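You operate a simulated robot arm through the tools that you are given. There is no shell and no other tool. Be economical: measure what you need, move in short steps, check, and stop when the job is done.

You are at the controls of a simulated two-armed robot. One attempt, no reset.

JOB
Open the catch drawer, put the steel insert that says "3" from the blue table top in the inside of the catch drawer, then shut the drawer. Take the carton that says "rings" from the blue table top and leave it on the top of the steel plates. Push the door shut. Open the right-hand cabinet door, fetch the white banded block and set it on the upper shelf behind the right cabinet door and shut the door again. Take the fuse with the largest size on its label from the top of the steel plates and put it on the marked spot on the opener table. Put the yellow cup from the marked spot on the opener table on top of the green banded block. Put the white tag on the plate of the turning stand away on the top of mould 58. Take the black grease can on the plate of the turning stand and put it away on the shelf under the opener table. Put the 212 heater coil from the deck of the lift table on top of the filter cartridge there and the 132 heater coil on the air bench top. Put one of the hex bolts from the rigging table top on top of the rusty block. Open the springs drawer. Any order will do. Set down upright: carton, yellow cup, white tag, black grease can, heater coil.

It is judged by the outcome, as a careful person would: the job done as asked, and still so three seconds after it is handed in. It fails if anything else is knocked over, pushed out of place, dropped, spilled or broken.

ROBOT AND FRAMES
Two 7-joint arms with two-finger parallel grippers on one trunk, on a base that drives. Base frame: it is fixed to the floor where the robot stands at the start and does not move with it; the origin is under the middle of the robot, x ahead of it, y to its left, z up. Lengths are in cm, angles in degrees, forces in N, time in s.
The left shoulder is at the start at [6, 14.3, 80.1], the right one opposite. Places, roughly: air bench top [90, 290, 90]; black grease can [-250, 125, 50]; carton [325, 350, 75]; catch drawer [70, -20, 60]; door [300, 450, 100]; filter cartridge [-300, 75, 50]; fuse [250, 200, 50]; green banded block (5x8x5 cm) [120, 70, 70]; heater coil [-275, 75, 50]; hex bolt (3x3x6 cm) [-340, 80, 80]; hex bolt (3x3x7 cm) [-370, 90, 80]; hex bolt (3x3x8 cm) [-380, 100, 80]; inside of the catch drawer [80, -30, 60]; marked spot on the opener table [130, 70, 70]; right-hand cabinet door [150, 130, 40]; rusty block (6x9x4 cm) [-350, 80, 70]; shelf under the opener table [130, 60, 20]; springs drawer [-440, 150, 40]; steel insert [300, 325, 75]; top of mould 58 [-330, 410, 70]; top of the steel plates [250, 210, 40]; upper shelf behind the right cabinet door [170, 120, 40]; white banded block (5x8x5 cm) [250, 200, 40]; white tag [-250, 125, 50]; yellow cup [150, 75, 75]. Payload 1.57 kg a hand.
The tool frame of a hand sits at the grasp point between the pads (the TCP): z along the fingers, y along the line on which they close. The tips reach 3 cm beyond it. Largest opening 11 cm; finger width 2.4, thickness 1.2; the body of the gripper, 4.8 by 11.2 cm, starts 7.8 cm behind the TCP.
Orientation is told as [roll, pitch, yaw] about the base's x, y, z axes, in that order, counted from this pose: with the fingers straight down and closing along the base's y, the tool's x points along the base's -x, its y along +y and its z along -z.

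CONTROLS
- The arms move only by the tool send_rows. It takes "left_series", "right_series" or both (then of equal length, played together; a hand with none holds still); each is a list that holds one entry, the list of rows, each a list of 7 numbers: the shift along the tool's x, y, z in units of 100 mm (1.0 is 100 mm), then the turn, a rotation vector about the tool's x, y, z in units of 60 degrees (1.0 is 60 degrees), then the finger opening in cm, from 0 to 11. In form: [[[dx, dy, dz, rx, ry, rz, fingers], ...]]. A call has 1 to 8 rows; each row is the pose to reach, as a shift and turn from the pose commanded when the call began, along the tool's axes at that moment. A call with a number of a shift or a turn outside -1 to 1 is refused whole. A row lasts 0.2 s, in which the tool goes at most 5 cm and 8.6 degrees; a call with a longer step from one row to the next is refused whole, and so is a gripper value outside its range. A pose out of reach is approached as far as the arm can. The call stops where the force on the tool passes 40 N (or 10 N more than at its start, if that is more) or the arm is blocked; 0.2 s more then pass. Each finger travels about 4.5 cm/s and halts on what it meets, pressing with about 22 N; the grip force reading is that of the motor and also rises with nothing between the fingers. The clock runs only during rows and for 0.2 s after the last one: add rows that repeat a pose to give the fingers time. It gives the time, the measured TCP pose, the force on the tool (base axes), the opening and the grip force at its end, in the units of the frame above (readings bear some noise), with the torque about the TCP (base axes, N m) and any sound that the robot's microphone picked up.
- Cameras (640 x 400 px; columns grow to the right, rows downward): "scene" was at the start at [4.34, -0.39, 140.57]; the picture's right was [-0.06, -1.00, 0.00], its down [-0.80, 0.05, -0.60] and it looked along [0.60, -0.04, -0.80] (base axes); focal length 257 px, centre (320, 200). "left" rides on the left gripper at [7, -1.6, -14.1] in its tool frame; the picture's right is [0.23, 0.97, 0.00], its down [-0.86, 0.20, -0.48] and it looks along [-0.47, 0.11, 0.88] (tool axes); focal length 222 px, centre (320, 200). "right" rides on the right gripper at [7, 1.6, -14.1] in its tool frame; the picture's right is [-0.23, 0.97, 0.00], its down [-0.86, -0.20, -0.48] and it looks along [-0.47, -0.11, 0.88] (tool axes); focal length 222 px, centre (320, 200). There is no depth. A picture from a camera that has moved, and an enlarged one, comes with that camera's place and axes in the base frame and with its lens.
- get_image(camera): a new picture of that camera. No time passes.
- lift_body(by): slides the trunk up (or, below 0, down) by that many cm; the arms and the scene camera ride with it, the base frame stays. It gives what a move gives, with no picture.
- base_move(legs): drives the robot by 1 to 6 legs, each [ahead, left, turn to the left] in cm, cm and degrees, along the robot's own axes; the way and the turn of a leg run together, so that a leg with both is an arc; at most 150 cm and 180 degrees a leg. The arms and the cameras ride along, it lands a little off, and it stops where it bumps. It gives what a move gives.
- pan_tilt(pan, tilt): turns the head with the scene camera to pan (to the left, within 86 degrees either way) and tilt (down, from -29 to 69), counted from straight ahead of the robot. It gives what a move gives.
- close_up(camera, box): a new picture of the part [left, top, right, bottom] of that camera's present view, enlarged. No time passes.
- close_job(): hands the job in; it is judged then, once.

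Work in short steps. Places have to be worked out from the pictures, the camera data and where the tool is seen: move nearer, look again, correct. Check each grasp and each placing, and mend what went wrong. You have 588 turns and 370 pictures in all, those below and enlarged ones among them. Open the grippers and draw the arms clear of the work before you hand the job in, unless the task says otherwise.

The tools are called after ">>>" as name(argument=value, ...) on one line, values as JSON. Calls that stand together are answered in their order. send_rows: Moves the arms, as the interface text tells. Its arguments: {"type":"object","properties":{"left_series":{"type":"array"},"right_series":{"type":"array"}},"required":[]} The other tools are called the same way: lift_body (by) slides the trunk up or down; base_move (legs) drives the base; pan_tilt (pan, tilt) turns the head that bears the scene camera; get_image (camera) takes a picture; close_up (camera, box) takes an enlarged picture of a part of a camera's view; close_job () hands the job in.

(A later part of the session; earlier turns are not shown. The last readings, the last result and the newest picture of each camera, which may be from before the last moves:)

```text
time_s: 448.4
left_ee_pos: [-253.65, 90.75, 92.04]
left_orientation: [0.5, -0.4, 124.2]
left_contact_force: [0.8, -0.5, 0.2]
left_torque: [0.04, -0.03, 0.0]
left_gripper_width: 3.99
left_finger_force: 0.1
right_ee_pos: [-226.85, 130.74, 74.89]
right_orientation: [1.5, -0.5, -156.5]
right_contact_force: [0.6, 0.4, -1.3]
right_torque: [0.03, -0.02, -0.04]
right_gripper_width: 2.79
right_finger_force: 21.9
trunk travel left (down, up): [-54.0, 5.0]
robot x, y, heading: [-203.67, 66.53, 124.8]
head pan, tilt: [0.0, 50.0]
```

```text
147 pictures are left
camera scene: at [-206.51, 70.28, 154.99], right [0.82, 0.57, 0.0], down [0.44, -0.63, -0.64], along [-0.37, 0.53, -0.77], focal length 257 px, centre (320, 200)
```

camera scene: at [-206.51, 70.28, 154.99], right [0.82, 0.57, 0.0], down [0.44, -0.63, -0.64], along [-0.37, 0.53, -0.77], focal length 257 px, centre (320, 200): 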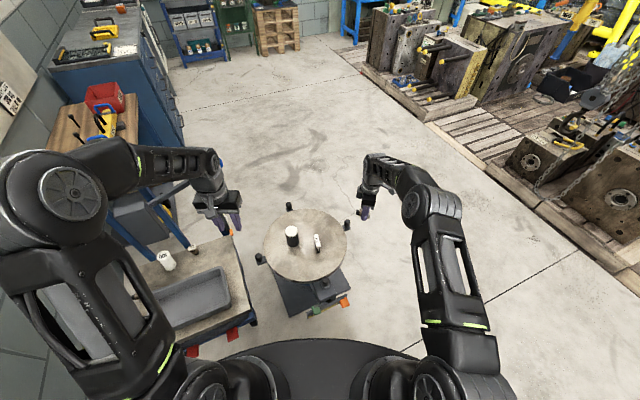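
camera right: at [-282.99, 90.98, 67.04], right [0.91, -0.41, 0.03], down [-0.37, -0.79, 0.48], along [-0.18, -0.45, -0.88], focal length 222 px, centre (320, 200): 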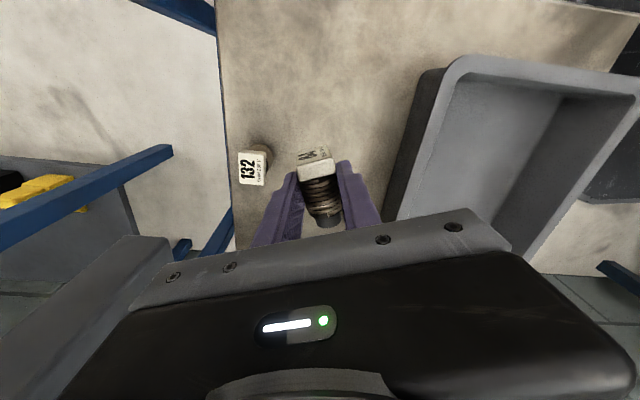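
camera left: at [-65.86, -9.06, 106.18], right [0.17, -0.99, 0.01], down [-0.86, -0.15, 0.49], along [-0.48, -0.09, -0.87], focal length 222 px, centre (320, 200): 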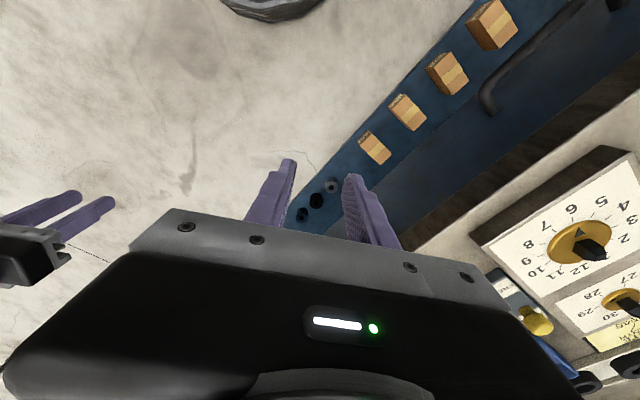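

Stand centre ≈ 69 ahead, 7 left. Un-yaw the right hand so the coil's tip points forward, then lay it near the plate's front edge at left ≈ 10.

>>> send_rows(right_series=[[[0, 0, 0, 0, 0, 0.13, 1], [0, 0, 0, 0, 0, 0.26, 1], [0, 0, 0, 0, 0, 0.39, 1], [0, 0, 0, 0, 0, 0.52, 1], [0, 0, 0, 0, 0, 0.65, 1], [0, 0, 0, 0, 0, 0.78, 1], [0, 0, 0, 0, 0, 0.91, 1], [0, 0, 0, 0, 0, 1.0, 1]]])

>>> send_rows(right_series=[[[0.15, 0.2, 0, 0, 0, 0.12, 1], [0.3, 0.4, 0, 0, 0, 0.24, 1], [0.45, 0.6, 0, 0, 0, 0.31, 1], [0.6, 0.8, 0, 0, 0, 0.31, 1], [0.7, 0.95, 0, 0, 0, 0.31, 1]]])

>>> lift_body(by=-14)

>>> get_image(camera="right")

>>> get_image(camera="scene")

```text
time_s: 450.2
left_ee_pos: [-253.66, 90.78, 91.97]
left_orientation: [0.5, -0.5, 124.1]
left_contact_force: [-0.3, 0.4, 0.4]
left_torque: [0.0, -0.03, -0.03]
left_gripper_width: 4.01
left_finger_force: 0.1
right_ee_pos: [-226.81, 130.81, 74.78]
right_orientation: [1.0, 0.9, 143.3]
right_contact_force: [0.4, 0.0, -1.2]
right_torque: [0.01, 0.0, 0.01]
right_gripper_width: 2.79
right_finger_force: 21.8
trunk travel left (down, up): [-54.0, 5.0]
robot x, y, heading: [-203.76, 66.45, 124.7]
head pan, tilt: [0.0, 50.0]
```

```text
time_s: 451.4
left_ee_pos: [-253.51, 90.73, 92.1]
left_orientation: [0.4, -0.5, 124.2]
left_contact_force: [0.6, 0.8, 0.3]
left_torque: [0.0, -0.01, 0.01]
left_gripper_width: 3.99
left_finger_force: 0.0
right_ee_pos: [-226.88, 118.97, 75.23]
right_orientation: [0.8, 1.2, 124.8]
right_contact_force: [0.4, -0.5, -1.2]
right_torque: [-0.02, 0.03, -0.03]
right_gripper_width: 2.82
right_finger_force: 22.1
trunk travel left (down, up): [-54.0, 5.0]
robot x, y, heading: [-203.89, 66.52, 124.8]
head pan, tilt: [0.0, 50.0]
```

```text
time_s: 453.1
left_ee_pos: [-253.7, 90.71, 78.04]
left_orientation: [0.5, -0.4, 124.2]
left_contact_force: [0.3, -0.2, -0.5]
left_torque: [-0.01, -0.05, -0.01]
left_gripper_width: 4.02
left_finger_force: 0.1
right_ee_pos: [-226.88, 119.07, 61.22]
right_orientation: [0.8, 1.2, 124.9]
right_contact_force: [-0.2, -0.3, -1.0]
right_torque: [0.01, 0.0, -0.04]
right_gripper_width: 2.84
right_finger_force: 21.9
trunk travel left (down, up): [-40.0, 19.0]
robot x, y, heading: [-203.7, 66.5, 124.5]
head pan, tilt: [0.0, 50.0]
```

```text
146 pictures are left
camera right: at [-224.14, 112.83, 75.6], right [-0.93, -0.37, 0.01], down [-0.33, 0.83, 0.46], along [-0.18, 0.42, -0.89], focal length 222 px, centre (320, 200)
```

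right: 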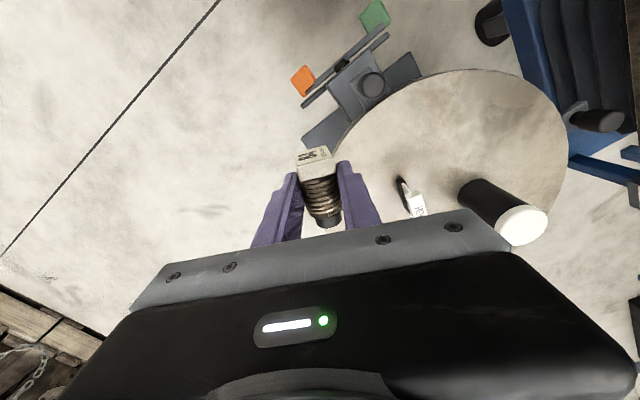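

```text
145 pictures are left
camera scene: at [-206.51, 70.26, 141.0], right [0.82, 0.57, 0.0], down [0.44, -0.63, -0.64], along [-0.37, 0.53, -0.77], focal length 257 px, centre (320, 200)
```

scene: 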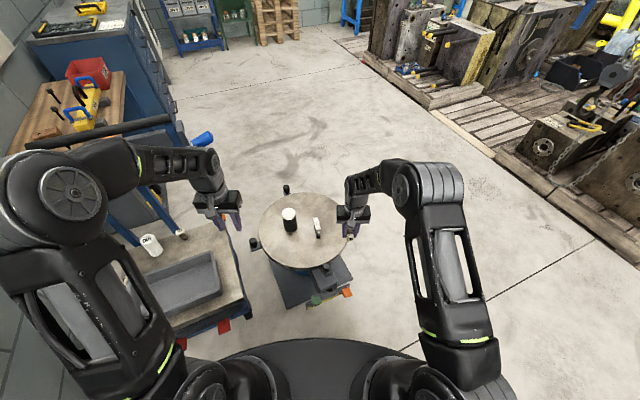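

Plate height ≈ 39; can at (-257.8,118.7), tag near (-246,123). Shift the base 10 left and the hand 10 left, then lay the coil near the front edge.

>>> base_move(legs=[[0, 10, 0]])

>>> send_rows(right_series=[[[-0.1, 0.3, 0.2, 0, 0, 0, 1], [-0.2, 0.6, 0.4, 0, 0, 0, 1], [-0.36, 1.0, 0.7, 0, 0, 0, 1], [-0.36, 1.0, 1.0, 0, 0, 0, 1]]])

>>> send_rows(right_series=[[[0, 0, 0.3, 0, 0, 0, 1], [0, 0, 0.5, 0, 0, 0, 1], [0, 0, 0.6, 0, 0, 0, 1]]])

>>> get_image(camera="right")

```text
time_s: 454.2
left_ee_pos: [-261.73, 85.09, 77.98]
left_orientation: [0.5, -0.4, 124.3]
left_contact_force: [-0.1, -0.1, -0.9]
left_torque: [0.03, 0.01, 0.02]
left_gripper_width: 4.02
left_finger_force: 0.2
right_ee_pos: [-234.96, 113.47, 61.18]
right_orientation: [0.7, 1.3, 124.8]
right_contact_force: [0.2, -0.5, -0.7]
right_torque: [0.04, 0.02, 0.02]
right_gripper_width: 2.8
right_finger_force: 22.6
trunk travel left (down, up): [-40.0, 19.0]
robot x, y, heading: [-211.75, 60.44, 124.5]
head pan, tilt: [0.0, 50.0]
```

```text
refused: row 3 steps farther than a row can; nothing moved
```

```text
time_s: 455.0
left_ee_pos: [-261.73, 85.12, 78.15]
left_orientation: [0.5, -0.3, 124.2]
left_contact_force: [-0.4, 0.2, -0.8]
left_torque: [-0.02, -0.01, -0.02]
left_gripper_width: 4.02
left_finger_force: 0.2
right_ee_pos: [-235.09, 113.27, 55.18]
right_orientation: [0.9, 1.1, 124.7]
right_contact_force: [-0.2, -0.8, -1.4]
right_torque: [-0.03, 0.04, 0.01]
right_gripper_width: 2.81
right_finger_force: 22.0
trunk travel left (down, up): [-40.0, 19.0]
robot x, y, heading: [-212.03, 60.58, 124.6]
head pan, tilt: [0.0, 50.0]
```

```text
144 pictures are left
camera right: at [-232.33, 107.12, 69.56], right [-0.93, -0.37, 0.01], down [-0.32, 0.83, 0.46], along [-0.18, 0.42, -0.89], focal length 222 px, centre (320, 200)
```

right: 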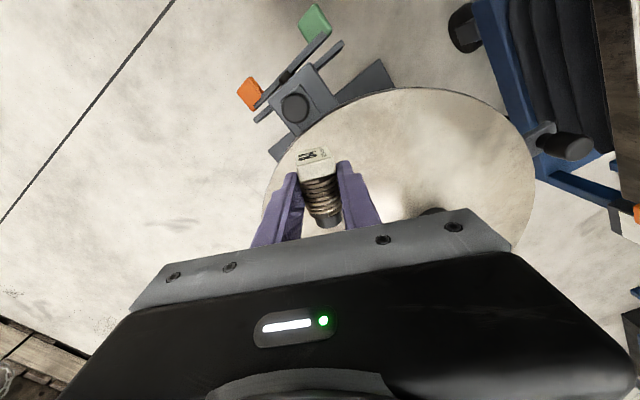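

Resend the lateral move in smaller steps.

>>> send_rows(right_series=[[[-0.08, 0.25, 0, 0, 0, 0, 1], [-0.16, 0.5, 0, 0, 0, 0, 1], [-0.24, 0.75, 0, 0, 0, 0, 1], [-0.32, 1.0, 0.1, 0, 0, 0, 1], [-0.32, 1.0, 0.3, 0, 0, 0, 1], [-0.32, 1.0, 0.5, 0, 0, 0, 1]]])

>>> get_image(camera="right")

```text
time_s: 456.4
left_ee_pos: [-261.64, 85.09, 78.02]
left_orientation: [0.6, -0.5, 124.2]
left_contact_force: [-1.4, -0.3, -0.6]
left_torque: [0.01, 0.0, -0.02]
left_gripper_width: 4.02
left_finger_force: 0.0
right_ee_pos: [-245.16, 109.96, 50.28]
right_orientation: [0.7, 1.1, 124.8]
right_contact_force: [0.1, 0.5, -1.5]
right_torque: [0.02, -0.03, -0.04]
right_gripper_width: 2.82
right_finger_force: 21.9
trunk travel left (down, up): [-40.0, 19.0]
robot x, y, heading: [-211.84, 60.96, 124.7]
head pan, tilt: [0.0, 50.0]
```

```text
143 pictures are left
camera right: at [-242.37, 103.87, 64.66], right [-0.93, -0.37, 0.01], down [-0.32, 0.83, 0.46], along [-0.18, 0.42, -0.89], focal length 222 px, centre (320, 200)
```

right: 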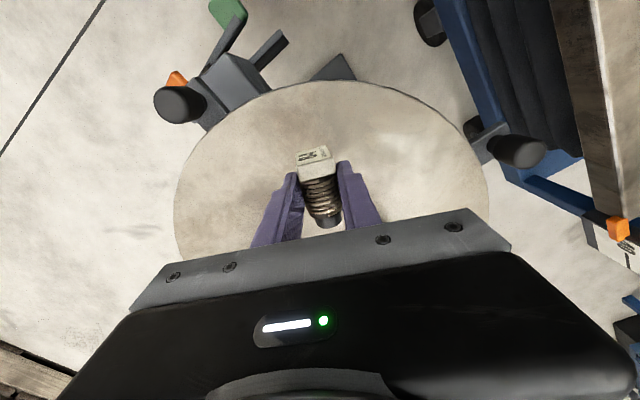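

Good spot. Lower until contact.

>>> send_rows(right_series=[[[0.05, 0, 0.3, 0, 0, 0, 1], [0.1, 0, 0.6, 0, 0, 0, 1], [0.1, 0, 0.7, 0, 0, 0, 1], [0.1, 0, 0.75, 0, 0, 0, 1]]])

>>> send_rows(right_series=[[[0, 0, 0.05, 0, 0, 0, 1], [0, 0, 0.1, 0, 0, 0, 1], [0, 0, 0.15, 0, 0, 0, 1], [0, 0, 0.2, 0, 0, 0, 1]]])

```text
time_s: 457.4
left_ee_pos: [-261.58, 85.06, 78.22]
left_orientation: [0.6, -0.5, 124.2]
left_contact_force: [-0.4, 0.0, -0.4]
left_torque: [0.04, -0.01, 0.0]
left_gripper_width: 3.99
left_finger_force: 0.0
right_ee_pos: [-244.49, 109.1, 43.02]
right_orientation: [0.8, 1.1, 124.9]
right_contact_force: [3.0, -1.8, 18.6]
right_torque: [0.25, -0.29, -0.06]
right_gripper_width: 2.81
right_finger_force: 22.2
trunk travel left (down, up): [-40.0, 19.0]
robot x, y, heading: [-211.98, 60.62, 124.6]
head pan, tilt: [0.0, 50.0]
```

```text
time_s: 457.8
left_ee_pos: [-261.49, 85.13, 78.13]
left_orientation: [0.5, -0.4, 124.1]
left_contact_force: [0.6, 0.1, 0.2]
left_torque: [0.0, -0.01, 0.04]
left_gripper_width: 4.0
left_finger_force: 0.0
right_ee_pos: [-244.44, 109.21, 42.93]
right_orientation: [0.6, 1.2, 124.7]
right_contact_force: [2.2, -9.4, 20.4]
right_torque: [-0.22, -0.22, -0.06]
right_gripper_width: 2.55
right_finger_force: 21.8
trunk travel left (down, up): [-40.0, 19.0]
robot x, y, heading: [-211.95, 60.67, 124.6]
head pan, tilt: [0.0, 50.0]
stopped in row 1 (right hand): the force on the tool passed its limit (the readings are from after the stop); the commanded pose is now the measured one
```

Coil lies on the plate (z≈40). Release, rise, back off and tilt the hand 70° forward.

>>> send_rows(right_series=[[[0, 0, -0.02, 0, 0, 0, 3.5], [0, 0, -0.02, 0, 0, 0, 5], [0, 0, -0.3, 0, 0, 0, 5], [0, 0, -0.6, 0, 0, 0, 5], [0, 0, -0.9, 0, 0, 0, 5], [0, 0, -1.0, 0, 0, 0, 5]]])

>>> send_rows(right_series=[[[0.05, 0, 0, 0, -0.14, 0, 5], [0.1, 0, 0, 0, -0.28, 0, 5], [0.15, 0, 0, 0, -0.42, 0, 5], [0.2, 0, 0, 0, -0.56, 0, 5], [0.25, 0, 0, 0, -0.7, 0, 5], [0.3, 0, 0, 0, -0.84, 0, 5], [0.3, 0, 0, 0, -0.98, 0, 5]]])

>>> send_rows(right_series=[[[0, 0, 0, 0, -0.1, 0, 5], [0, 0, 0, 0, -0.2, 0, 5]]])

>>> get_image(camera="right")

>>> get_image(camera="scene")

```text
time_s: 459.2
left_ee_pos: [-261.85, 85.17, 78.11]
left_orientation: [0.4, -0.5, 124.2]
left_contact_force: [0.7, 0.0, 0.9]
left_torque: [0.01, -0.04, -0.02]
left_gripper_width: 4.01
left_finger_force: 0.0
right_ee_pos: [-244.34, 109.63, 52.72]
right_orientation: [0.5, 1.1, 124.8]
right_contact_force: [0.0, -0.6, -0.1]
right_torque: [0.0, 0.01, 0.03]
right_gripper_width: 5.01
right_finger_force: 0.1
trunk travel left (down, up): [-40.0, 19.0]
robot x, y, heading: [-211.64, 60.8, 124.3]
head pan, tilt: [0.0, 50.0]
```

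```text
time_s: 460.8
left_ee_pos: [-261.6, 85.22, 78.07]
left_orientation: [0.5, -0.4, 124.1]
left_contact_force: [0.8, 0.5, -0.7]
left_torque: [-0.01, 0.02, 0.04]
left_gripper_width: 4.01
left_finger_force: 0.1
right_ee_pos: [-242.61, 107.11, 52.84]
right_orientation: [0.8, -57.9, 124.2]
right_contact_force: [-0.2, 0.3, 0.6]
right_torque: [0.03, -0.02, 0.02]
right_gripper_width: 5.01
right_finger_force: 0.1
trunk travel left (down, up): [-40.0, 19.0]
robot x, y, heading: [-212.35, 60.81, 124.4]
head pan, tilt: [0.0, 50.0]
```

```text
time_s: 461.4
left_ee_pos: [-261.7, 85.14, 78.14]
left_orientation: [0.5, -0.4, 124.1]
left_contact_force: [0.0, 0.6, 0.1]
left_torque: [0.01, -0.02, 0.02]
left_gripper_width: 3.98
left_finger_force: 0.0
right_ee_pos: [-242.7, 107.0, 52.85]
right_orientation: [1.3, -69.9, 123.5]
right_contact_force: [0.1, -0.4, -0.1]
right_torque: [0.03, -0.01, 0.02]
right_gripper_width: 4.99
right_finger_force: 0.1
trunk travel left (down, up): [-40.0, 19.0]
robot x, y, heading: [-212.0, 60.54, 124.4]
head pan, tilt: [0.0, 50.0]
```

```text
142 pictures are left
camera right: at [-234.97, 93.33, 51.28], right [-0.84, -0.49, 0.22], down [0.26, -0.01, 0.97], along [-0.47, 0.87, 0.13], focal length 222 px, centre (320, 200)
```

right: 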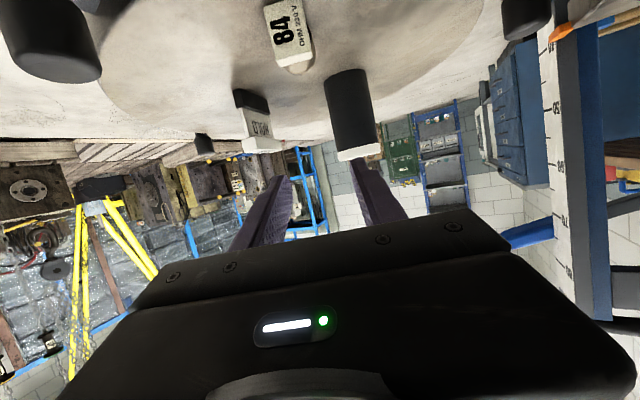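

```text
141 pictures are left
camera scene: at [-214.66, 64.63, 141.0], right [0.82, 0.57, 0.0], down [0.43, -0.63, -0.64], along [-0.36, 0.53, -0.77], focal length 257 px, centre (320, 200)
```

scene: 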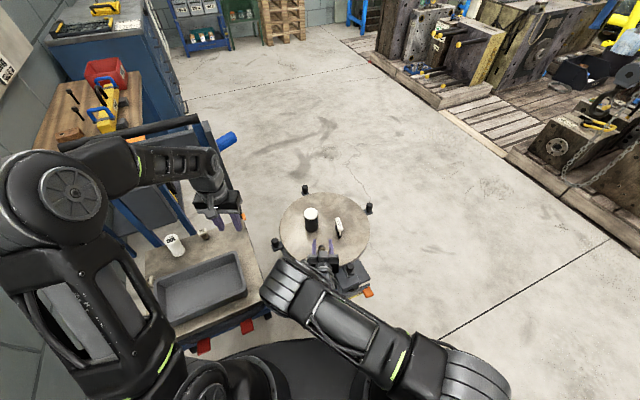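

The coil lies straight ahead, head toward the hand. Advance 3.8, open 6.4, and lower around its body.

>>> send_rows(right_series=[[[-0.07, 0.01, 0.18, 0, 0, 0, 6.4], [-0.13, 0.02, 0.36, 0, 0, 0, 6.4], [0.1, 0.02, 0.44, 0, 0, 0, 6.4], [0.35, 0.02, 0.54, 0, 0, 0, 6.4], [0.6, 0.02, 0.62, 0, 0, 0, 6.4], [0.75, 0.02, 0.68, 0, 0, 0, 6.4], [0.82, 0.02, 0.7, 0, 0, 0, 6.4]]])

>>> get_image(camera="right")

>>> close_up(camera="scene", box=[260, 190, 390, 300])

```text
time_s: 463.0
left_ee_pos: [-261.68, 85.12, 77.95]
left_orientation: [0.4, -0.4, 124.1]
left_contact_force: [0.0, -0.5, 0.2]
left_torque: [0.01, -0.02, 0.01]
left_gripper_width: 4.0
left_finger_force: 0.0
right_ee_pos: [-245.03, 110.07, 42.6]
right_orientation: [1.4, -69.7, 123.4]
right_contact_force: [0.1, 0.3, 0.1]
right_torque: [-0.01, 0.01, 0.0]
right_gripper_width: 6.39
right_finger_force: 0.1
trunk travel left (down, up): [-40.0, 19.0]
robot x, y, heading: [-211.94, 60.73, 124.6]
head pan, tilt: [0.0, 50.0]
```

```text
140 pictures are left
camera right: at [-237.29, 96.23, 41.12], right [-0.84, -0.49, 0.22], down [0.26, -0.01, 0.97], along [-0.47, 0.87, 0.13], focal length 222 px, centre (320, 200)
```

right: 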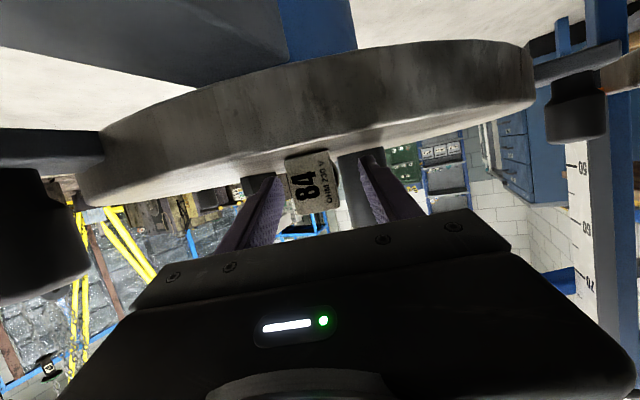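

```text
3.64 times, centred on (325, 245) of scene
camera zoom: at [-214.66, 64.62, 140.99], right [0.82, 0.57, 0.0], down [0.43, -0.63, -0.64], along [-0.36, 0.53, -0.77], focal length 935 px, centre (302, 36)
```

zoom: 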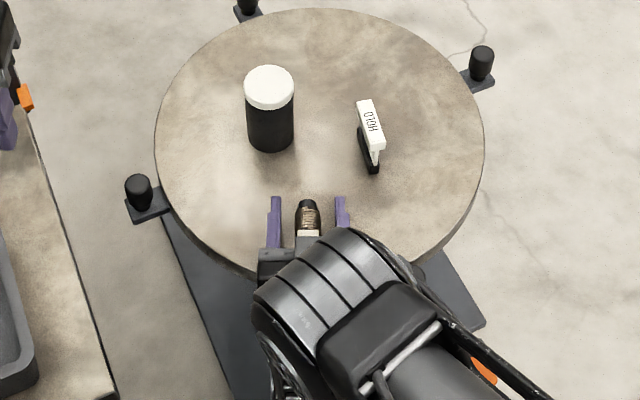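

Coil is nicely between the fingers. Close, lift, then rotate the hand back 90° so it stands upright.

>>> send_rows(right_series=[[[0, 0, 0, 0, 0, 0, 5], [0, 0, 0, 0, 0, 0, 3], [0, 0, 0, 0, 0, 0, 1.5], [0, 0, 0, 0, 0, 0, 1], [0, 0, 0, 0, 0, 0, 1]]])

>>> send_rows(right_series=[[[-0.23, 0, -0.09, 0, 0, 0, 1], [-0.47, 0, -0.17, 0, 0, 0, 1], [-0.7, 0, -0.26, 0, 0, 0, 1], [-0.94, 0, -0.34, 0, 0, 0, 1]]])

>>> get_image(camera="right")

```text
time_s: 464.2
left_ee_pos: [-261.68, 85.15, 77.98]
left_orientation: [0.5, -0.4, 124.1]
left_contact_force: [0.1, -0.5, -0.2]
left_torque: [0.02, -0.01, -0.01]
left_gripper_width: 4.01
left_finger_force: 0.0
right_ee_pos: [-245.02, 110.04, 42.79]
right_orientation: [1.3, -69.6, 123.5]
right_contact_force: [-0.5, -0.4, 0.2]
right_torque: [-0.04, 0.02, 0.04]
right_gripper_width: 2.83
right_finger_force: 21.9
trunk travel left (down, up): [-40.0, 19.0]
robot x, y, heading: [-211.99, 60.85, 124.7]
head pan, tilt: [0.0, 50.0]
```

```text
time_s: 465.2
left_ee_pos: [-261.73, 85.14, 78.1]
left_orientation: [0.5, -0.4, 124.0]
left_contact_force: [0.4, -0.2, -0.3]
left_torque: [0.03, 0.01, -0.02]
left_gripper_width: 4.01
left_finger_force: 0.0
right_ee_pos: [-245.04, 109.99, 52.71]
right_orientation: [1.4, -69.7, 123.7]
right_contact_force: [-0.4, -0.4, -1.7]
right_torque: [0.01, 0.01, 0.0]
right_gripper_width: 2.81
right_finger_force: 22.0
trunk travel left (down, up): [-40.0, 19.0]
robot x, y, heading: [-211.81, 60.75, 124.6]
head pan, tilt: [0.0, 50.0]
```

```text
138 pictures are left
camera right: at [-237.24, 96.28, 51.12], right [-0.84, -0.49, 0.22], down [0.26, -0.01, 0.97], along [-0.47, 0.87, 0.13], focal length 222 px, centre (320, 200)
```

right: 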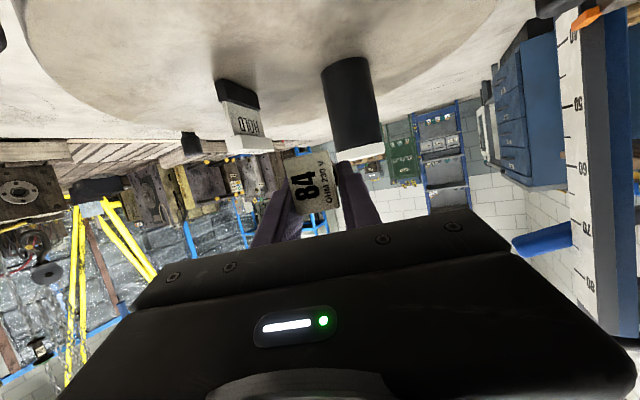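

Raise and rotate the hand +90° about the closing axis in two steps.

>>> send_rows(right_series=[[[-0.1, 0, -0.07, 0, 0.13, 0, 1], [-0.2, 0, -0.14, 0, 0.26, 0, 1], [-0.3, 0, -0.2, 0, 0.39, 0, 1], [-0.4, 0, -0.25, 0, 0.52, 0, 1], [-0.5, 0, -0.3, 0, 0.65, 0, 1], [-0.6, 0, -0.35, 0, 0.78, 0, 1], [-0.6, 0, -0.35, 0, 0.91, 0, 1]]])

>>> send_rows(right_series=[[[0, 0, 0, 0, 0.13, 0, 1], [0, 0, 0, 0, 0.26, 0, 1], [0, 0, 0, 0, 0.39, 0, 1], [0, 0, 0, 0, 0.5, 0, 1], [0, 0, 0, 0, 0.59, 0, 1]]])

>>> close_up(camera="scene", box=[250, 180, 410, 300])

>>> get_image(camera="right")

```text
time_s: 466.8
left_ee_pos: [-261.8, 85.28, 78.06]
left_orientation: [0.5, -0.4, 124.1]
left_contact_force: [-0.2, -0.2, 0.4]
left_torque: [-0.01, -0.02, 0.02]
left_gripper_width: 4.0
left_finger_force: 0.0
right_ee_pos: [-244.25, 109.23, 59.62]
right_orientation: [0.3, -14.9, 124.7]
right_contact_force: [0.0, -0.2, -0.8]
right_torque: [0.03, 0.04, 0.01]
right_gripper_width: 2.86
right_finger_force: 21.9
trunk travel left (down, up): [-40.0, 19.0]
robot x, y, heading: [-211.88, 60.71, 124.5]
head pan, tilt: [0.0, 50.0]
```

```text
time_s: 468.0
left_ee_pos: [-261.61, 85.12, 78.11]
left_orientation: [0.5, -0.5, 124.0]
left_contact_force: [0.3, 0.6, -0.4]
left_torque: [-0.01, -0.01, 0.0]
left_gripper_width: 4.0
left_finger_force: 0.1
right_ee_pos: [-242.93, 109.53, 59.9]
right_orientation: [0.5, 19.3, 124.4]
right_contact_force: [0.9, -0.2, -1.8]
right_torque: [0.0, 0.02, -0.02]
right_gripper_width: 2.8
right_finger_force: 21.9
right hand out of reach, approached as far as the arm can: row 5
trunk travel left (down, up): [-40.0, 19.0]
robot x, y, heading: [-211.73, 60.68, 124.7]
head pan, tilt: [0.0, 50.0]
```

```text
3.33 times, centred on (330, 240) of scene
camera zoom: at [-214.58, 64.64, 141.0], right [0.82, 0.57, 0.0], down [0.43, -0.63, -0.64], along [-0.36, 0.53, -0.77], focal length 857 px, centre (287, 67)
```

zoom: 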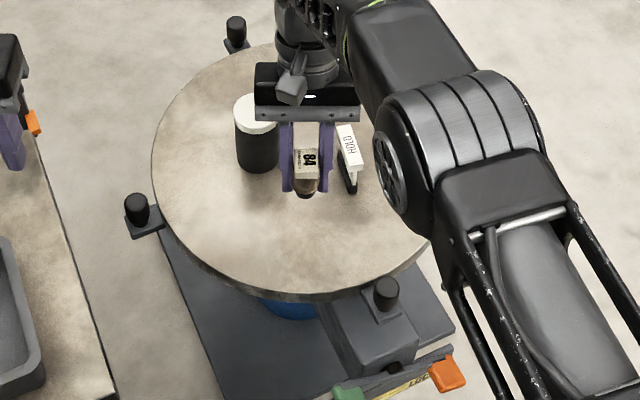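

```text
136 pictures are left
camera right: at [-242.98, 107.12, 75.72], right [-0.93, -0.37, -0.07], down [-0.38, 0.91, 0.17], along [0.0, 0.18, -0.98], focal length 222 px, centre (320, 200)
```

right: 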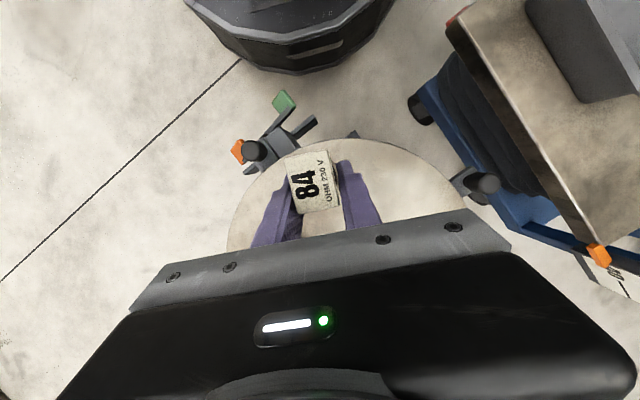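

Coil 84 is upright in the hand. Lower it onto the plate.

>>> send_rows(right_series=[[[-0.1, 0, 0.28, 0, 0, 0, 1], [-0.2, 0, 0.57, 0, 0, 0, 1], [-0.33, 0, 0.94, 0, 0, 0, 1]]])

>>> send_rows(right_series=[[[-0.06, 0, 0.17, 0, 0, 0, 1], [-0.12, 0, 0.34, 0, 0, 0, 1], [-0.14, 0, 0.4, 0, 0, 0, 1], [-0.16, 0, 0.46, 0, 0, 0, 1]]])

>>> close_up(camera="scene", box=[280, 200, 380, 275])

```text
time_s: 468.8
left_ee_pos: [-261.64, 85.24, 77.99]
left_orientation: [0.5, -0.5, 124.1]
left_contact_force: [-0.4, -0.6, 0.0]
left_torque: [0.0, -0.02, 0.02]
left_gripper_width: 3.97
left_finger_force: 0.1
right_ee_pos: [-241.75, 108.79, 51.59]
right_orientation: [0.5, 20.1, 124.9]
right_contact_force: [-0.1, 0.6, -0.4]
right_torque: [0.01, -0.01, 0.01]
right_gripper_width: 2.81
right_finger_force: 22.2
right hand out of reach, approached as far as the arm can: row 1, 2, 3
trunk travel left (down, up): [-40.0, 19.0]
robot x, y, heading: [-211.95, 61.24, 124.5]
head pan, tilt: [0.0, 50.0]
```

```text
time_s: 469.8
left_ee_pos: [-261.61, 85.15, 78.07]
left_orientation: [0.5, -0.4, 124.1]
left_contact_force: [-0.2, -0.1, -0.3]
left_torque: [-0.03, -0.01, -0.03]
left_gripper_width: 4.03
left_finger_force: 0.0
right_ee_pos: [-241.06, 107.35, 47.83]
right_orientation: [0.6, 20.3, 124.9]
right_contact_force: [0.9, -0.4, -0.3]
right_torque: [0.01, -0.02, -0.01]
right_gripper_width: 2.83
right_finger_force: 22.2
right hand out of reach, approached as far as the arm can: row 1, 2, 3, 4
trunk travel left (down, up): [-40.0, 19.0]
robot x, y, heading: [-211.56, 60.84, 124.6]
head pan, tilt: [0.0, 50.0]
```

```text
5.33 times, centred on (330, 238) of scene
camera zoom: at [-214.67, 64.66, 140.99], right [0.82, 0.57, 0.0], down [0.43, -0.63, -0.64], along [-0.36, 0.53, -0.77], focal length 1371 px, centre (267, 0)
```

zoom: 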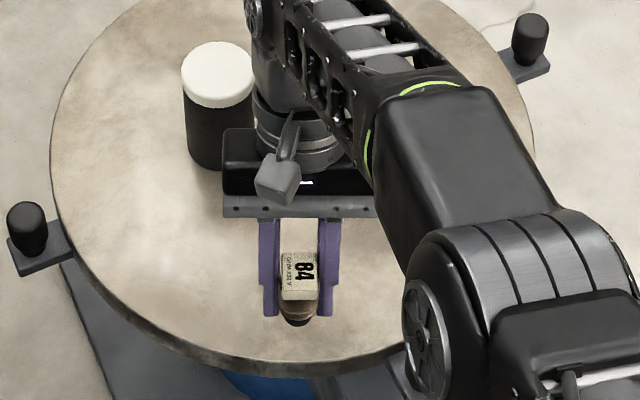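

Reach limits the arm; use the trunk for the last bit.

>>> lift_body(by=-3.5)

>>> lift_body(by=-0.5)

```text
time_s: 470.6
left_ee_pos: [-261.65, 85.17, 74.69]
left_orientation: [0.6, -0.3, 124.0]
left_contact_force: [0.3, 0.1, -0.2]
left_torque: [0.0, -0.02, 0.05]
left_gripper_width: 3.99
left_finger_force: 0.0
right_ee_pos: [-241.19, 107.26, 44.57]
right_orientation: [0.5, 20.2, 124.9]
right_contact_force: [0.1, -0.4, -0.3]
right_torque: [0.02, 0.01, -0.04]
right_gripper_width: 2.84
right_finger_force: 22.3
trunk travel left (down, up): [-36.5, 22.5]
robot x, y, heading: [-212.27, 60.64, 124.4]
head pan, tilt: [0.0, 50.0]
```

```text
time_s: 471.1
left_ee_pos: [-261.71, 85.05, 74.08]
left_orientation: [0.5, -0.4, 124.1]
left_contact_force: [-0.3, -0.4, 0.7]
left_torque: [0.01, 0.0, 0.04]
left_gripper_width: 3.97
left_finger_force: 0.1
right_ee_pos: [-241.13, 107.37, 44.02]
right_orientation: [0.6, 20.3, 124.9]
right_contact_force: [0.6, 0.0, -0.9]
right_torque: [0.02, 0.03, 0.01]
right_gripper_width: 2.81
right_finger_force: 22.4
trunk travel left (down, up): [-36.0, 23.0]
robot x, y, heading: [-211.58, 60.77, 124.3]
head pan, tilt: [0.0, 50.0]
```

>>> lift_body(by=-0.5)

>>> lift_body(by=-0.4)

>>> get_image(camera="right")

```text
time_s: 471.6
left_ee_pos: [-261.6, 85.14, 73.57]
left_orientation: [0.4, -0.4, 124.1]
left_contact_force: [-0.4, -0.1, -0.4]
left_torque: [-0.01, -0.01, 0.04]
left_gripper_width: 4.0
left_finger_force: 0.1
right_ee_pos: [-241.0, 107.3, 43.69]
right_orientation: [0.5, 20.3, 124.9]
right_contact_force: [0.4, -0.2, -0.2]
right_torque: [0.02, 0.02, 0.0]
right_gripper_width: 2.81
right_finger_force: 22.0
trunk travel left (down, up): [-35.5, 23.5]
robot x, y, heading: [-211.92, 60.89, 124.6]
head pan, tilt: [0.0, 50.0]
```

```text
time_s: 472.2
left_ee_pos: [-261.71, 85.12, 73.12]
left_orientation: [0.5, -0.4, 124.0]
left_contact_force: [-0.3, 0.3, -0.1]
left_torque: [-0.02, -0.02, 0.0]
left_gripper_width: 4.0
left_finger_force: 0.1
right_ee_pos: [-241.1, 107.26, 43.22]
right_orientation: [0.5, 20.3, 124.9]
right_contact_force: [1.2, -1.9, 9.4]
right_torque: [0.01, -0.22, 0.05]
right_gripper_width: 2.82
right_finger_force: 22.2
trunk travel left (down, up): [-35.1, 23.9]
robot x, y, heading: [-212.09, 60.48, 124.8]
head pan, tilt: [0.0, 50.0]
```

```text
134 pictures are left
camera right: at [-241.35, 105.19, 58.97], right [-0.92, -0.38, -0.07], down [-0.39, 0.91, 0.15], along [0.01, 0.17, -0.99], focal length 222 px, centre (320, 200)
```

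right: 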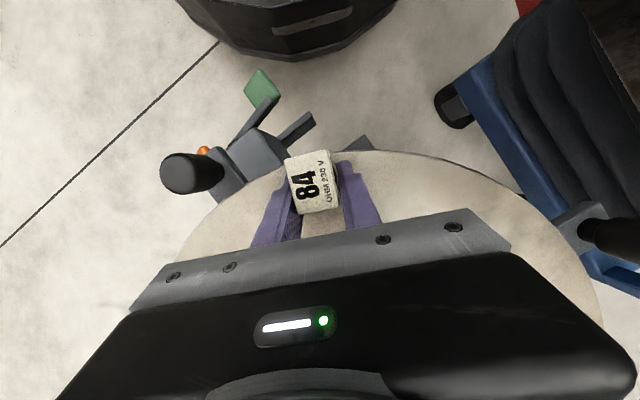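

Contact felt. Open wide slowly, then rise straight up.

>>> send_rows(right_series=[[[0, 0, 0, 0, 0, 0, 3.4], [0, 0, 0, 0, 0, 0, 4.2], [0, 0, 0, 0, 0, 0, 5.2], [0, 0, 0, 0, 0, 0, 6.5], [0, 0, 0, 0, 0, 0, 7.5], [0, 0, 0, 0, 0, 0, 7.5]]])

>>> get_image(camera="right")

```text
time_s: 473.6
left_ee_pos: [-261.67, 85.13, 73.24]
left_orientation: [0.5, -0.5, 124.1]
left_contact_force: [0.4, 0.6, 0.1]
left_torque: [-0.01, 0.03, 0.05]
left_gripper_width: 3.98
left_finger_force: 0.0
right_ee_pos: [-241.15, 107.34, 43.27]
right_orientation: [0.5, 20.1, 124.8]
right_contact_force: [-5.9, -2.7, 18.9]
right_torque: [0.3, -0.32, 0.12]
right_gripper_width: 6.89
right_finger_force: 0.2
trunk travel left (down, up): [-35.1, 23.9]
robot x, y, heading: [-211.97, 60.92, 124.7]
head pan, tilt: [0.0, 50.0]
```

```text
133 pictures are left
camera right: at [-241.37, 105.17, 58.98], right [-0.92, -0.38, -0.07], down [-0.39, 0.91, 0.15], along [0.01, 0.17, -0.99], focal length 222 px, centre (320, 200)
```

right: 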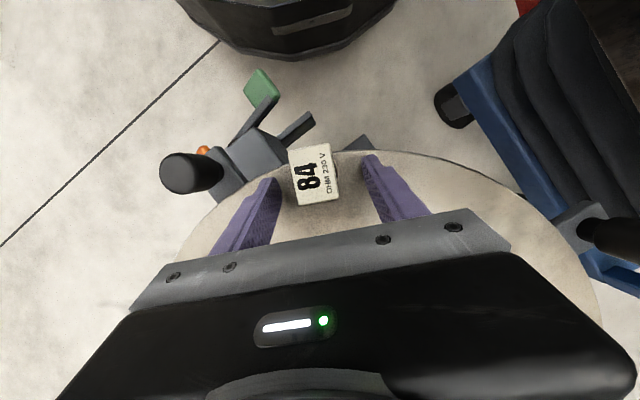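

The 84 coil stands upright on the plate. Raise straight up with the trunk.

>>> lift_body(by=14)

>>> get_image(camera="right")

```text
time_s: 475.2
left_ee_pos: [-261.58, 85.15, 87.14]
left_orientation: [0.5, -0.5, 124.1]
left_contact_force: [0.5, 0.7, -0.4]
left_torque: [-0.02, -0.03, 0.01]
left_gripper_width: 4.01
left_finger_force: 0.0
right_ee_pos: [-241.19, 107.29, 57.11]
right_orientation: [0.4, 20.3, 124.9]
right_contact_force: [0.9, 0.9, 1.1]
right_torque: [0.04, -0.05, 0.02]
right_gripper_width: 7.45
right_finger_force: 0.1
trunk travel left (down, up): [-49.1, 9.9]
robot x, y, heading: [-211.83, 60.79, 124.6]
head pan, tilt: [0.0, 50.0]
```

```text
132 pictures are left
camera right: at [-241.36, 105.2, 72.84], right [-0.92, -0.38, -0.07], down [-0.39, 0.91, 0.15], along [0.01, 0.17, -0.99], focal length 222 px, centre (320, 200)
```

right: 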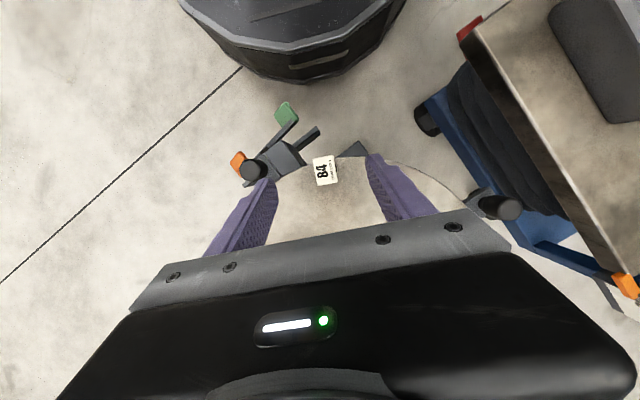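

Coil 84 stands at about (-240.2,106.4). Re-tilt the hand to -30° and re-grip it by its head.

>>> send_rows(right_series=[[[0, 0, 0, 0, -0.14, 0, 7], [0, 0, 0, 0, -0.28, 0, 7], [0, 0, 0, 0, -0.42, 0, 7], [0, 0, 0, 0, -0.56, 0, 7], [0, 0, 0, 0, -0.7, 0, 7], [0, 0, 0, 0, -0.83, 0, 7]]])

>>> get_image(camera="right")

```text
time_s: 476.6
left_ee_pos: [-261.72, 85.09, 87.16]
left_orientation: [0.5, -0.3, 124.1]
left_contact_force: [-0.4, 0.6, 0.2]
left_torque: [-0.01, -0.01, 0.02]
left_gripper_width: 4.0
left_finger_force: 0.1
right_ee_pos: [-241.1, 107.41, 57.23]
right_orientation: [0.4, -29.7, 124.4]
right_contact_force: [0.6, 0.3, -0.5]
right_torque: [0.0, -0.02, 0.01]
right_gripper_width: 7.04
right_finger_force: 0.1
trunk travel left (down, up): [-49.1, 9.9]
robot x, y, heading: [-212.1, 60.64, 124.4]
head pan, tilt: [0.0, 50.0]
```

```text
131 pictures are left
camera right: at [-234.91, 95.87, 66.07], right [-0.91, -0.39, 0.12], down [-0.12, 0.53, 0.84], along [-0.39, 0.75, -0.53], focal length 222 px, centre (320, 200)
```

right: 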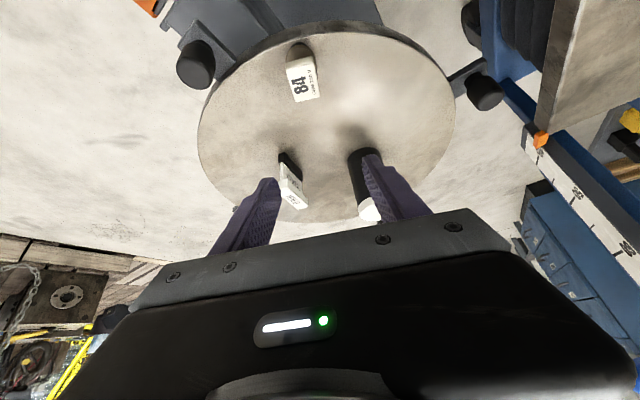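

Move back 2.3 and down onto the coil head.

>>> send_rows(right_series=[[[0.2, 0, 0, 0, 0, 0, 7], [0.35, 0, 0.25, 0, 0, 0, 7], [0.48, 0, 0.5, 0, 0, 0, 7], [0.6, 0, 0.68, 0, 0, 0, 7], [0.72, 0, 0.8, 0, 0, 0, 7]]])

>>> get_image(camera="right")

>>> close_up(camera="scene", box=[280, 210, 400, 300])

```text
time_s: 477.8
left_ee_pos: [-261.62, 85.14, 87.28]
left_orientation: [0.5, -0.4, 124.1]
left_contact_force: [-0.9, -0.5, -0.3]
left_torque: [0.0, 0.02, 0.01]
left_gripper_width: 3.99
left_finger_force: 0.1
right_ee_pos: [-239.99, 105.41, 46.57]
right_orientation: [0.6, -29.6, 124.6]
right_contact_force: [-0.7, 0.4, -0.8]
right_torque: [0.02, 0.0, -0.02]
right_gripper_width: 7.0
right_finger_force: 0.0
trunk travel left (down, up): [-49.1, 9.9]
robot x, y, heading: [-212.19, 60.98, 124.5]
head pan, tilt: [0.0, 50.0]
```

```text
130 pictures are left
camera right: at [-233.7, 93.84, 55.46], right [-0.91, -0.39, 0.12], down [-0.12, 0.53, 0.84], along [-0.39, 0.75, -0.53], focal length 222 px, centre (320, 200)
```

right: 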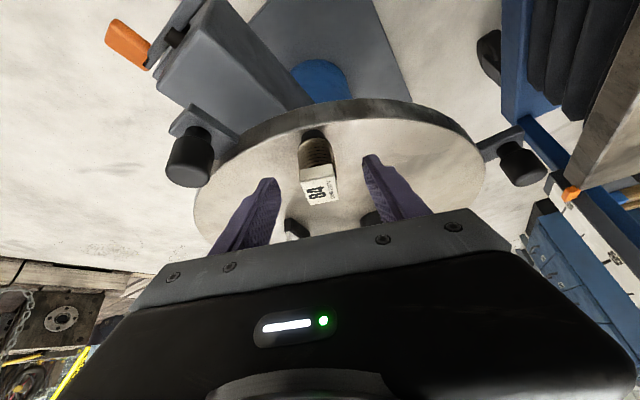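

```text
4.44 times, centred on (340, 255) of scene
camera zoom: at [-214.66, 64.64, 150.1], right [0.82, 0.57, 0.0], down [0.43, -0.63, -0.64], along [-0.36, 0.53, -0.77], focal length 1143 px, centre (231, -44)
```

zoom: 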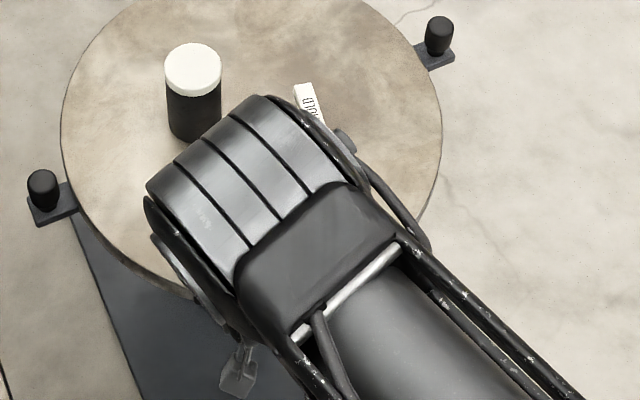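

Head is between the fingers. Close and lift.

>>> send_rows(right_series=[[[0, 0, 0, 0, 0, 0, 5.5], [0, 0, 0, 0, 0, 0, 4], [0, 0, 0, 0, 0, 0, 2.5], [0, 0, 0, 0, 0, 0, 1.5], [0, 0, 0, 0, 0, 0, 1.5]]])

>>> lift_body(by=9)

>>> get_image(camera="right")

```text
time_s: 479.0
left_ee_pos: [-261.64, 85.18, 87.2]
left_orientation: [0.6, -0.4, 124.1]
left_contact_force: [0.2, 0.7, -0.6]
left_torque: [-0.01, -0.01, -0.01]
left_gripper_width: 4.02
left_finger_force: 0.0
right_ee_pos: [-239.92, 105.4, 46.57]
right_orientation: [0.6, -29.6, 124.5]
right_contact_force: [-0.1, 0.0, -0.2]
right_torque: [-0.01, 0.01, 0.01]
right_gripper_width: 2.82
right_finger_force: 21.1
trunk travel left (down, up): [-49.1, 9.9]
robot x, y, heading: [-211.77, 60.41, 124.3]
head pan, tilt: [0.0, 50.0]
```

```text
time_s: 480.3
left_ee_pos: [-261.84, 85.22, 96.2]
left_orientation: [0.4, -0.3, 123.9]
left_contact_force: [0.0, -0.6, -0.1]
left_torque: [-0.04, -0.04, -0.03]
left_gripper_width: 4.01
left_finger_force: 0.1
right_ee_pos: [-239.97, 105.47, 55.61]
right_orientation: [0.4, -29.5, 124.5]
right_contact_force: [0.8, 0.0, -0.9]
right_torque: [-0.04, -0.03, 0.02]
right_gripper_width: 2.82
right_finger_force: 22.3
trunk travel left (down, up): [-58.1, 0.9]
robot x, y, heading: [-212.22, 60.4, 124.2]
head pan, tilt: [0.0, 50.0]
```

```text
128 pictures are left
camera right: at [-233.71, 93.84, 64.47], right [-0.91, -0.39, 0.12], down [-0.12, 0.54, 0.84], along [-0.39, 0.75, -0.54], focal length 222 px, centre (320, 200)
```

right: 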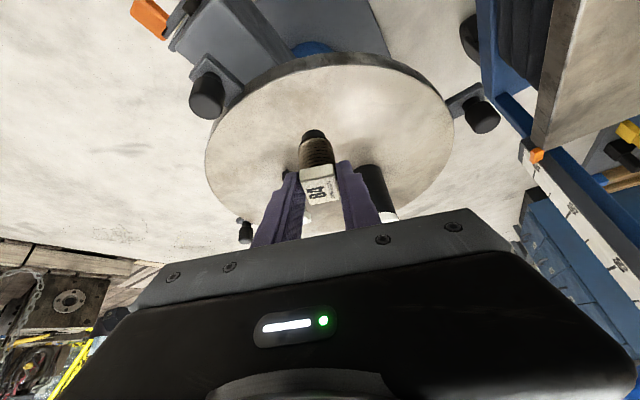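

Raise the arm, turn back to face the lift table and approach.

>>> send_rows(right_series=[[[-0.16, 0, -0.29, 0, 0, 0, 1.5], [-0.33, 0, -0.58, 0, 0, 0, 1.5], [-0.5, 0, -0.87, 0, 0, 0, 1.5]]])

>>> base_move(legs=[[-4, 0, 56], [6, -3, 0]])

>>> pan_tilt(pan=-10, tilt=50)

>>> get_image(camera="scene")

```text
time_s: 481.1
left_ee_pos: [-261.57, 85.13, 96.2]
left_orientation: [0.6, -0.5, 124.2]
left_contact_force: [-1.2, 0.5, 1.0]
left_torque: [0.0, -0.01, -0.01]
left_gripper_width: 3.99
left_finger_force: 0.2
right_ee_pos: [-240.07, 105.24, 65.79]
right_orientation: [0.6, -29.4, 124.5]
right_contact_force: [-0.1, 0.4, -1.5]
right_torque: [-0.01, -0.01, -0.01]
right_gripper_width: 2.84
right_finger_force: 22.3
trunk travel left (down, up): [-58.1, 0.9]
robot x, y, heading: [-211.97, 60.91, 124.4]
head pan, tilt: [0.0, 50.0]
```

```text
time_s: 484.6
left_ee_pos: [-262.63, 33.98, 96.11]
left_orientation: [0.6, -0.3, -179.5]
left_contact_force: [-0.1, 0.1, -0.6]
left_torque: [-0.04, -0.04, -0.01]
left_gripper_width: 4.02
left_finger_force: 0.0
right_ee_pos: [-267.34, 63.12, 65.7]
right_orientation: [0.7, -29.5, -179.2]
right_contact_force: [-1.1, -0.4, -1.5]
right_torque: [-0.03, -0.03, -0.03]
right_gripper_width: 2.82
right_finger_force: 21.6
trunk travel left (down, up): [-58.1, 0.9]
robot x, y, heading: [-214.79, 61.66, -178.9]
head pan, tilt: [0.0, 50.0]
```

```text
time_s: 485.3
left_ee_pos: [-262.53, 34.01, 96.23]
left_orientation: [0.5, -0.4, -179.4]
left_contact_force: [-0.5, 0.9, 0.4]
left_torque: [0.02, 0.01, -0.02]
left_gripper_width: 3.99
left_finger_force: 0.0
right_ee_pos: [-267.4, 63.09, 65.81]
right_orientation: [0.5, -29.5, -179.2]
right_contact_force: [0.9, 0.4, -1.9]
right_torque: [-0.03, -0.02, -0.05]
right_gripper_width: 2.81
right_finger_force: 21.8
trunk travel left (down, up): [-58.1, 0.9]
robot x, y, heading: [-214.68, 62.01, -178.9]
head pan, tilt: [-10.0, 50.0]
```

```text
127 pictures are left
camera scene: at [-219.32, 63.11, 159.09], right [0.16, 0.99, 0.0], down [0.76, -0.12, -0.64], along [-0.63, 0.1, -0.77], focal length 257 px, centre (320, 200)
```

scene: 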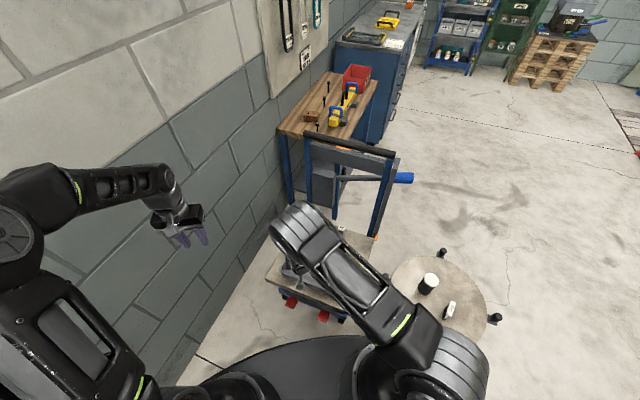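

Forward 5, then move the right hand over 84's original place.

>>> base_move(legs=[[5, 0, -1]])

>>> send_rows(right_series=[[[-0.17, -0.24, 0.1, 0, 0, 0, 1.5], [-0.35, -0.48, 0.2, 0, 0, 0, 1.5], [-0.52, -0.72, 0.3, 0, 0, 0, 1.5]]])

>>> send_rows(right_series=[[[-0.17, -0.24, 0.1, 0, 0, 0, 1.5], [-0.35, -0.48, 0.2, 0, 0, 0, 1.5], [-0.52, -0.72, 0.3, 0, 0, 0, 1.5]]])

>>> lift_body(by=-11)

>>> get_image(camera="right")

>>> close_up(camera="scene", box=[250, 150, 410, 270])

```text
time_s: 486.2
left_ee_pos: [-268.24, 34.75, 96.23]
left_orientation: [0.5, -0.4, 179.6]
left_contact_force: [-0.3, 0.4, 0.1]
left_torque: [-0.02, -0.03, 0.0]
left_gripper_width: 4.03
left_finger_force: 0.1
right_ee_pos: [-272.38, 63.91, 65.59]
right_orientation: [0.5, -29.5, 179.8]
right_contact_force: [-0.8, 0.2, -2.5]
right_torque: [0.01, -0.03, -0.02]
right_gripper_width: 2.8
right_finger_force: 21.7
trunk travel left (down, up): [-58.1, 0.9]
robot x, y, heading: [-219.7, 61.56, 179.9]
head pan, tilt: [-10.0, 50.0]
```

```text
time_s: 487.0
left_ee_pos: [-268.05, 34.85, 96.18]
left_orientation: [0.6, -0.4, 179.5]
left_contact_force: [-0.4, -0.3, -0.7]
left_torque: [-0.01, -0.01, -0.01]
left_gripper_width: 4.01
left_finger_force: 0.0
right_ee_pos: [-278.18, 71.39, 65.57]
right_orientation: [0.5, -29.5, 179.8]
right_contact_force: [0.1, -0.7, -1.5]
right_torque: [-0.05, -0.03, 0.0]
right_gripper_width: 2.81
right_finger_force: 21.7
trunk travel left (down, up): [-58.1, 0.9]
robot x, y, heading: [-219.44, 61.91, 180.0]
head pan, tilt: [-10.0, 50.0]
```

```text
time_s: 487.8
left_ee_pos: [-268.05, 34.87, 96.11]
left_orientation: [0.6, -0.5, 179.5]
left_contact_force: [0.1, 0.2, -1.0]
left_torque: [0.02, 0.0, 0.0]
left_gripper_width: 4.02
left_finger_force: 0.1
right_ee_pos: [-284.48, 78.38, 65.53]
right_orientation: [0.6, -29.5, 179.8]
right_contact_force: [-1.0, 0.4, -1.5]
right_torque: [-0.02, -0.01, -0.01]
right_gripper_width: 2.79
right_finger_force: 21.4
trunk travel left (down, up): [-58.1, 0.9]
robot x, y, heading: [-219.18, 61.79, 179.7]
head pan, tilt: [-10.0, 50.0]
```

```text
time_s: 489.2
left_ee_pos: [-268.03, 34.8, 85.24]
left_orientation: [0.5, -0.4, 179.5]
left_contact_force: [1.0, 0.4, 0.4]
left_torque: [-0.02, -0.01, 0.0]
left_gripper_width: 3.99
left_finger_force: 0.0
right_ee_pos: [-284.47, 78.32, 54.5]
right_orientation: [0.5, -29.6, 179.7]
right_contact_force: [0.7, 0.6, -1.2]
right_torque: [-0.03, -0.03, 0.0]
right_gripper_width: 2.8
right_finger_force: 21.7
trunk travel left (down, up): [-47.1, 11.9]
robot x, y, heading: [-219.67, 61.98, 180.0]
head pan, tilt: [-10.0, 50.0]
```

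```text
126 pictures are left
camera right: at [-271.24, 76.85, 63.5], right [-0.2, -0.97, 0.12], down [-0.51, 0.21, 0.84], along [-0.84, 0.1, -0.54], focal length 222 px, centre (320, 200)
```

right: 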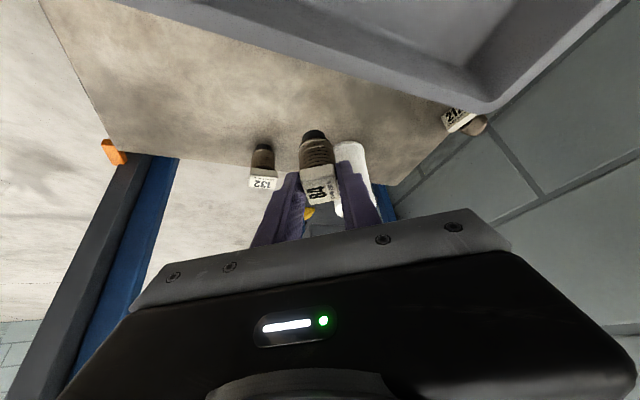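

```text
3.33 times, centred on (330, 210) of scene
camera zoom: at [-224.24, 63.17, 148.1], right [0.18, 0.98, 0.0], down [0.75, -0.13, -0.64], along [-0.63, 0.11, -0.77], focal length 857 px, centre (287, 167)
```

zoom: 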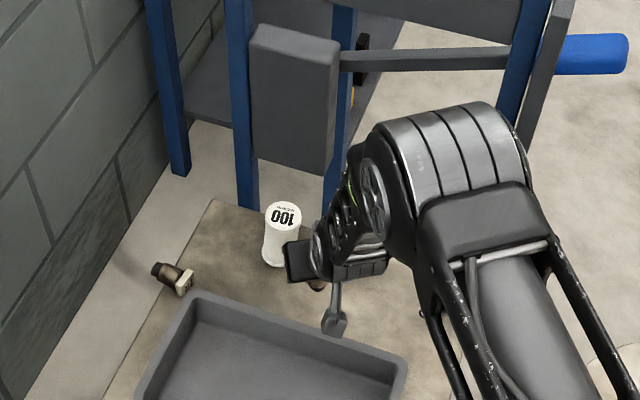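

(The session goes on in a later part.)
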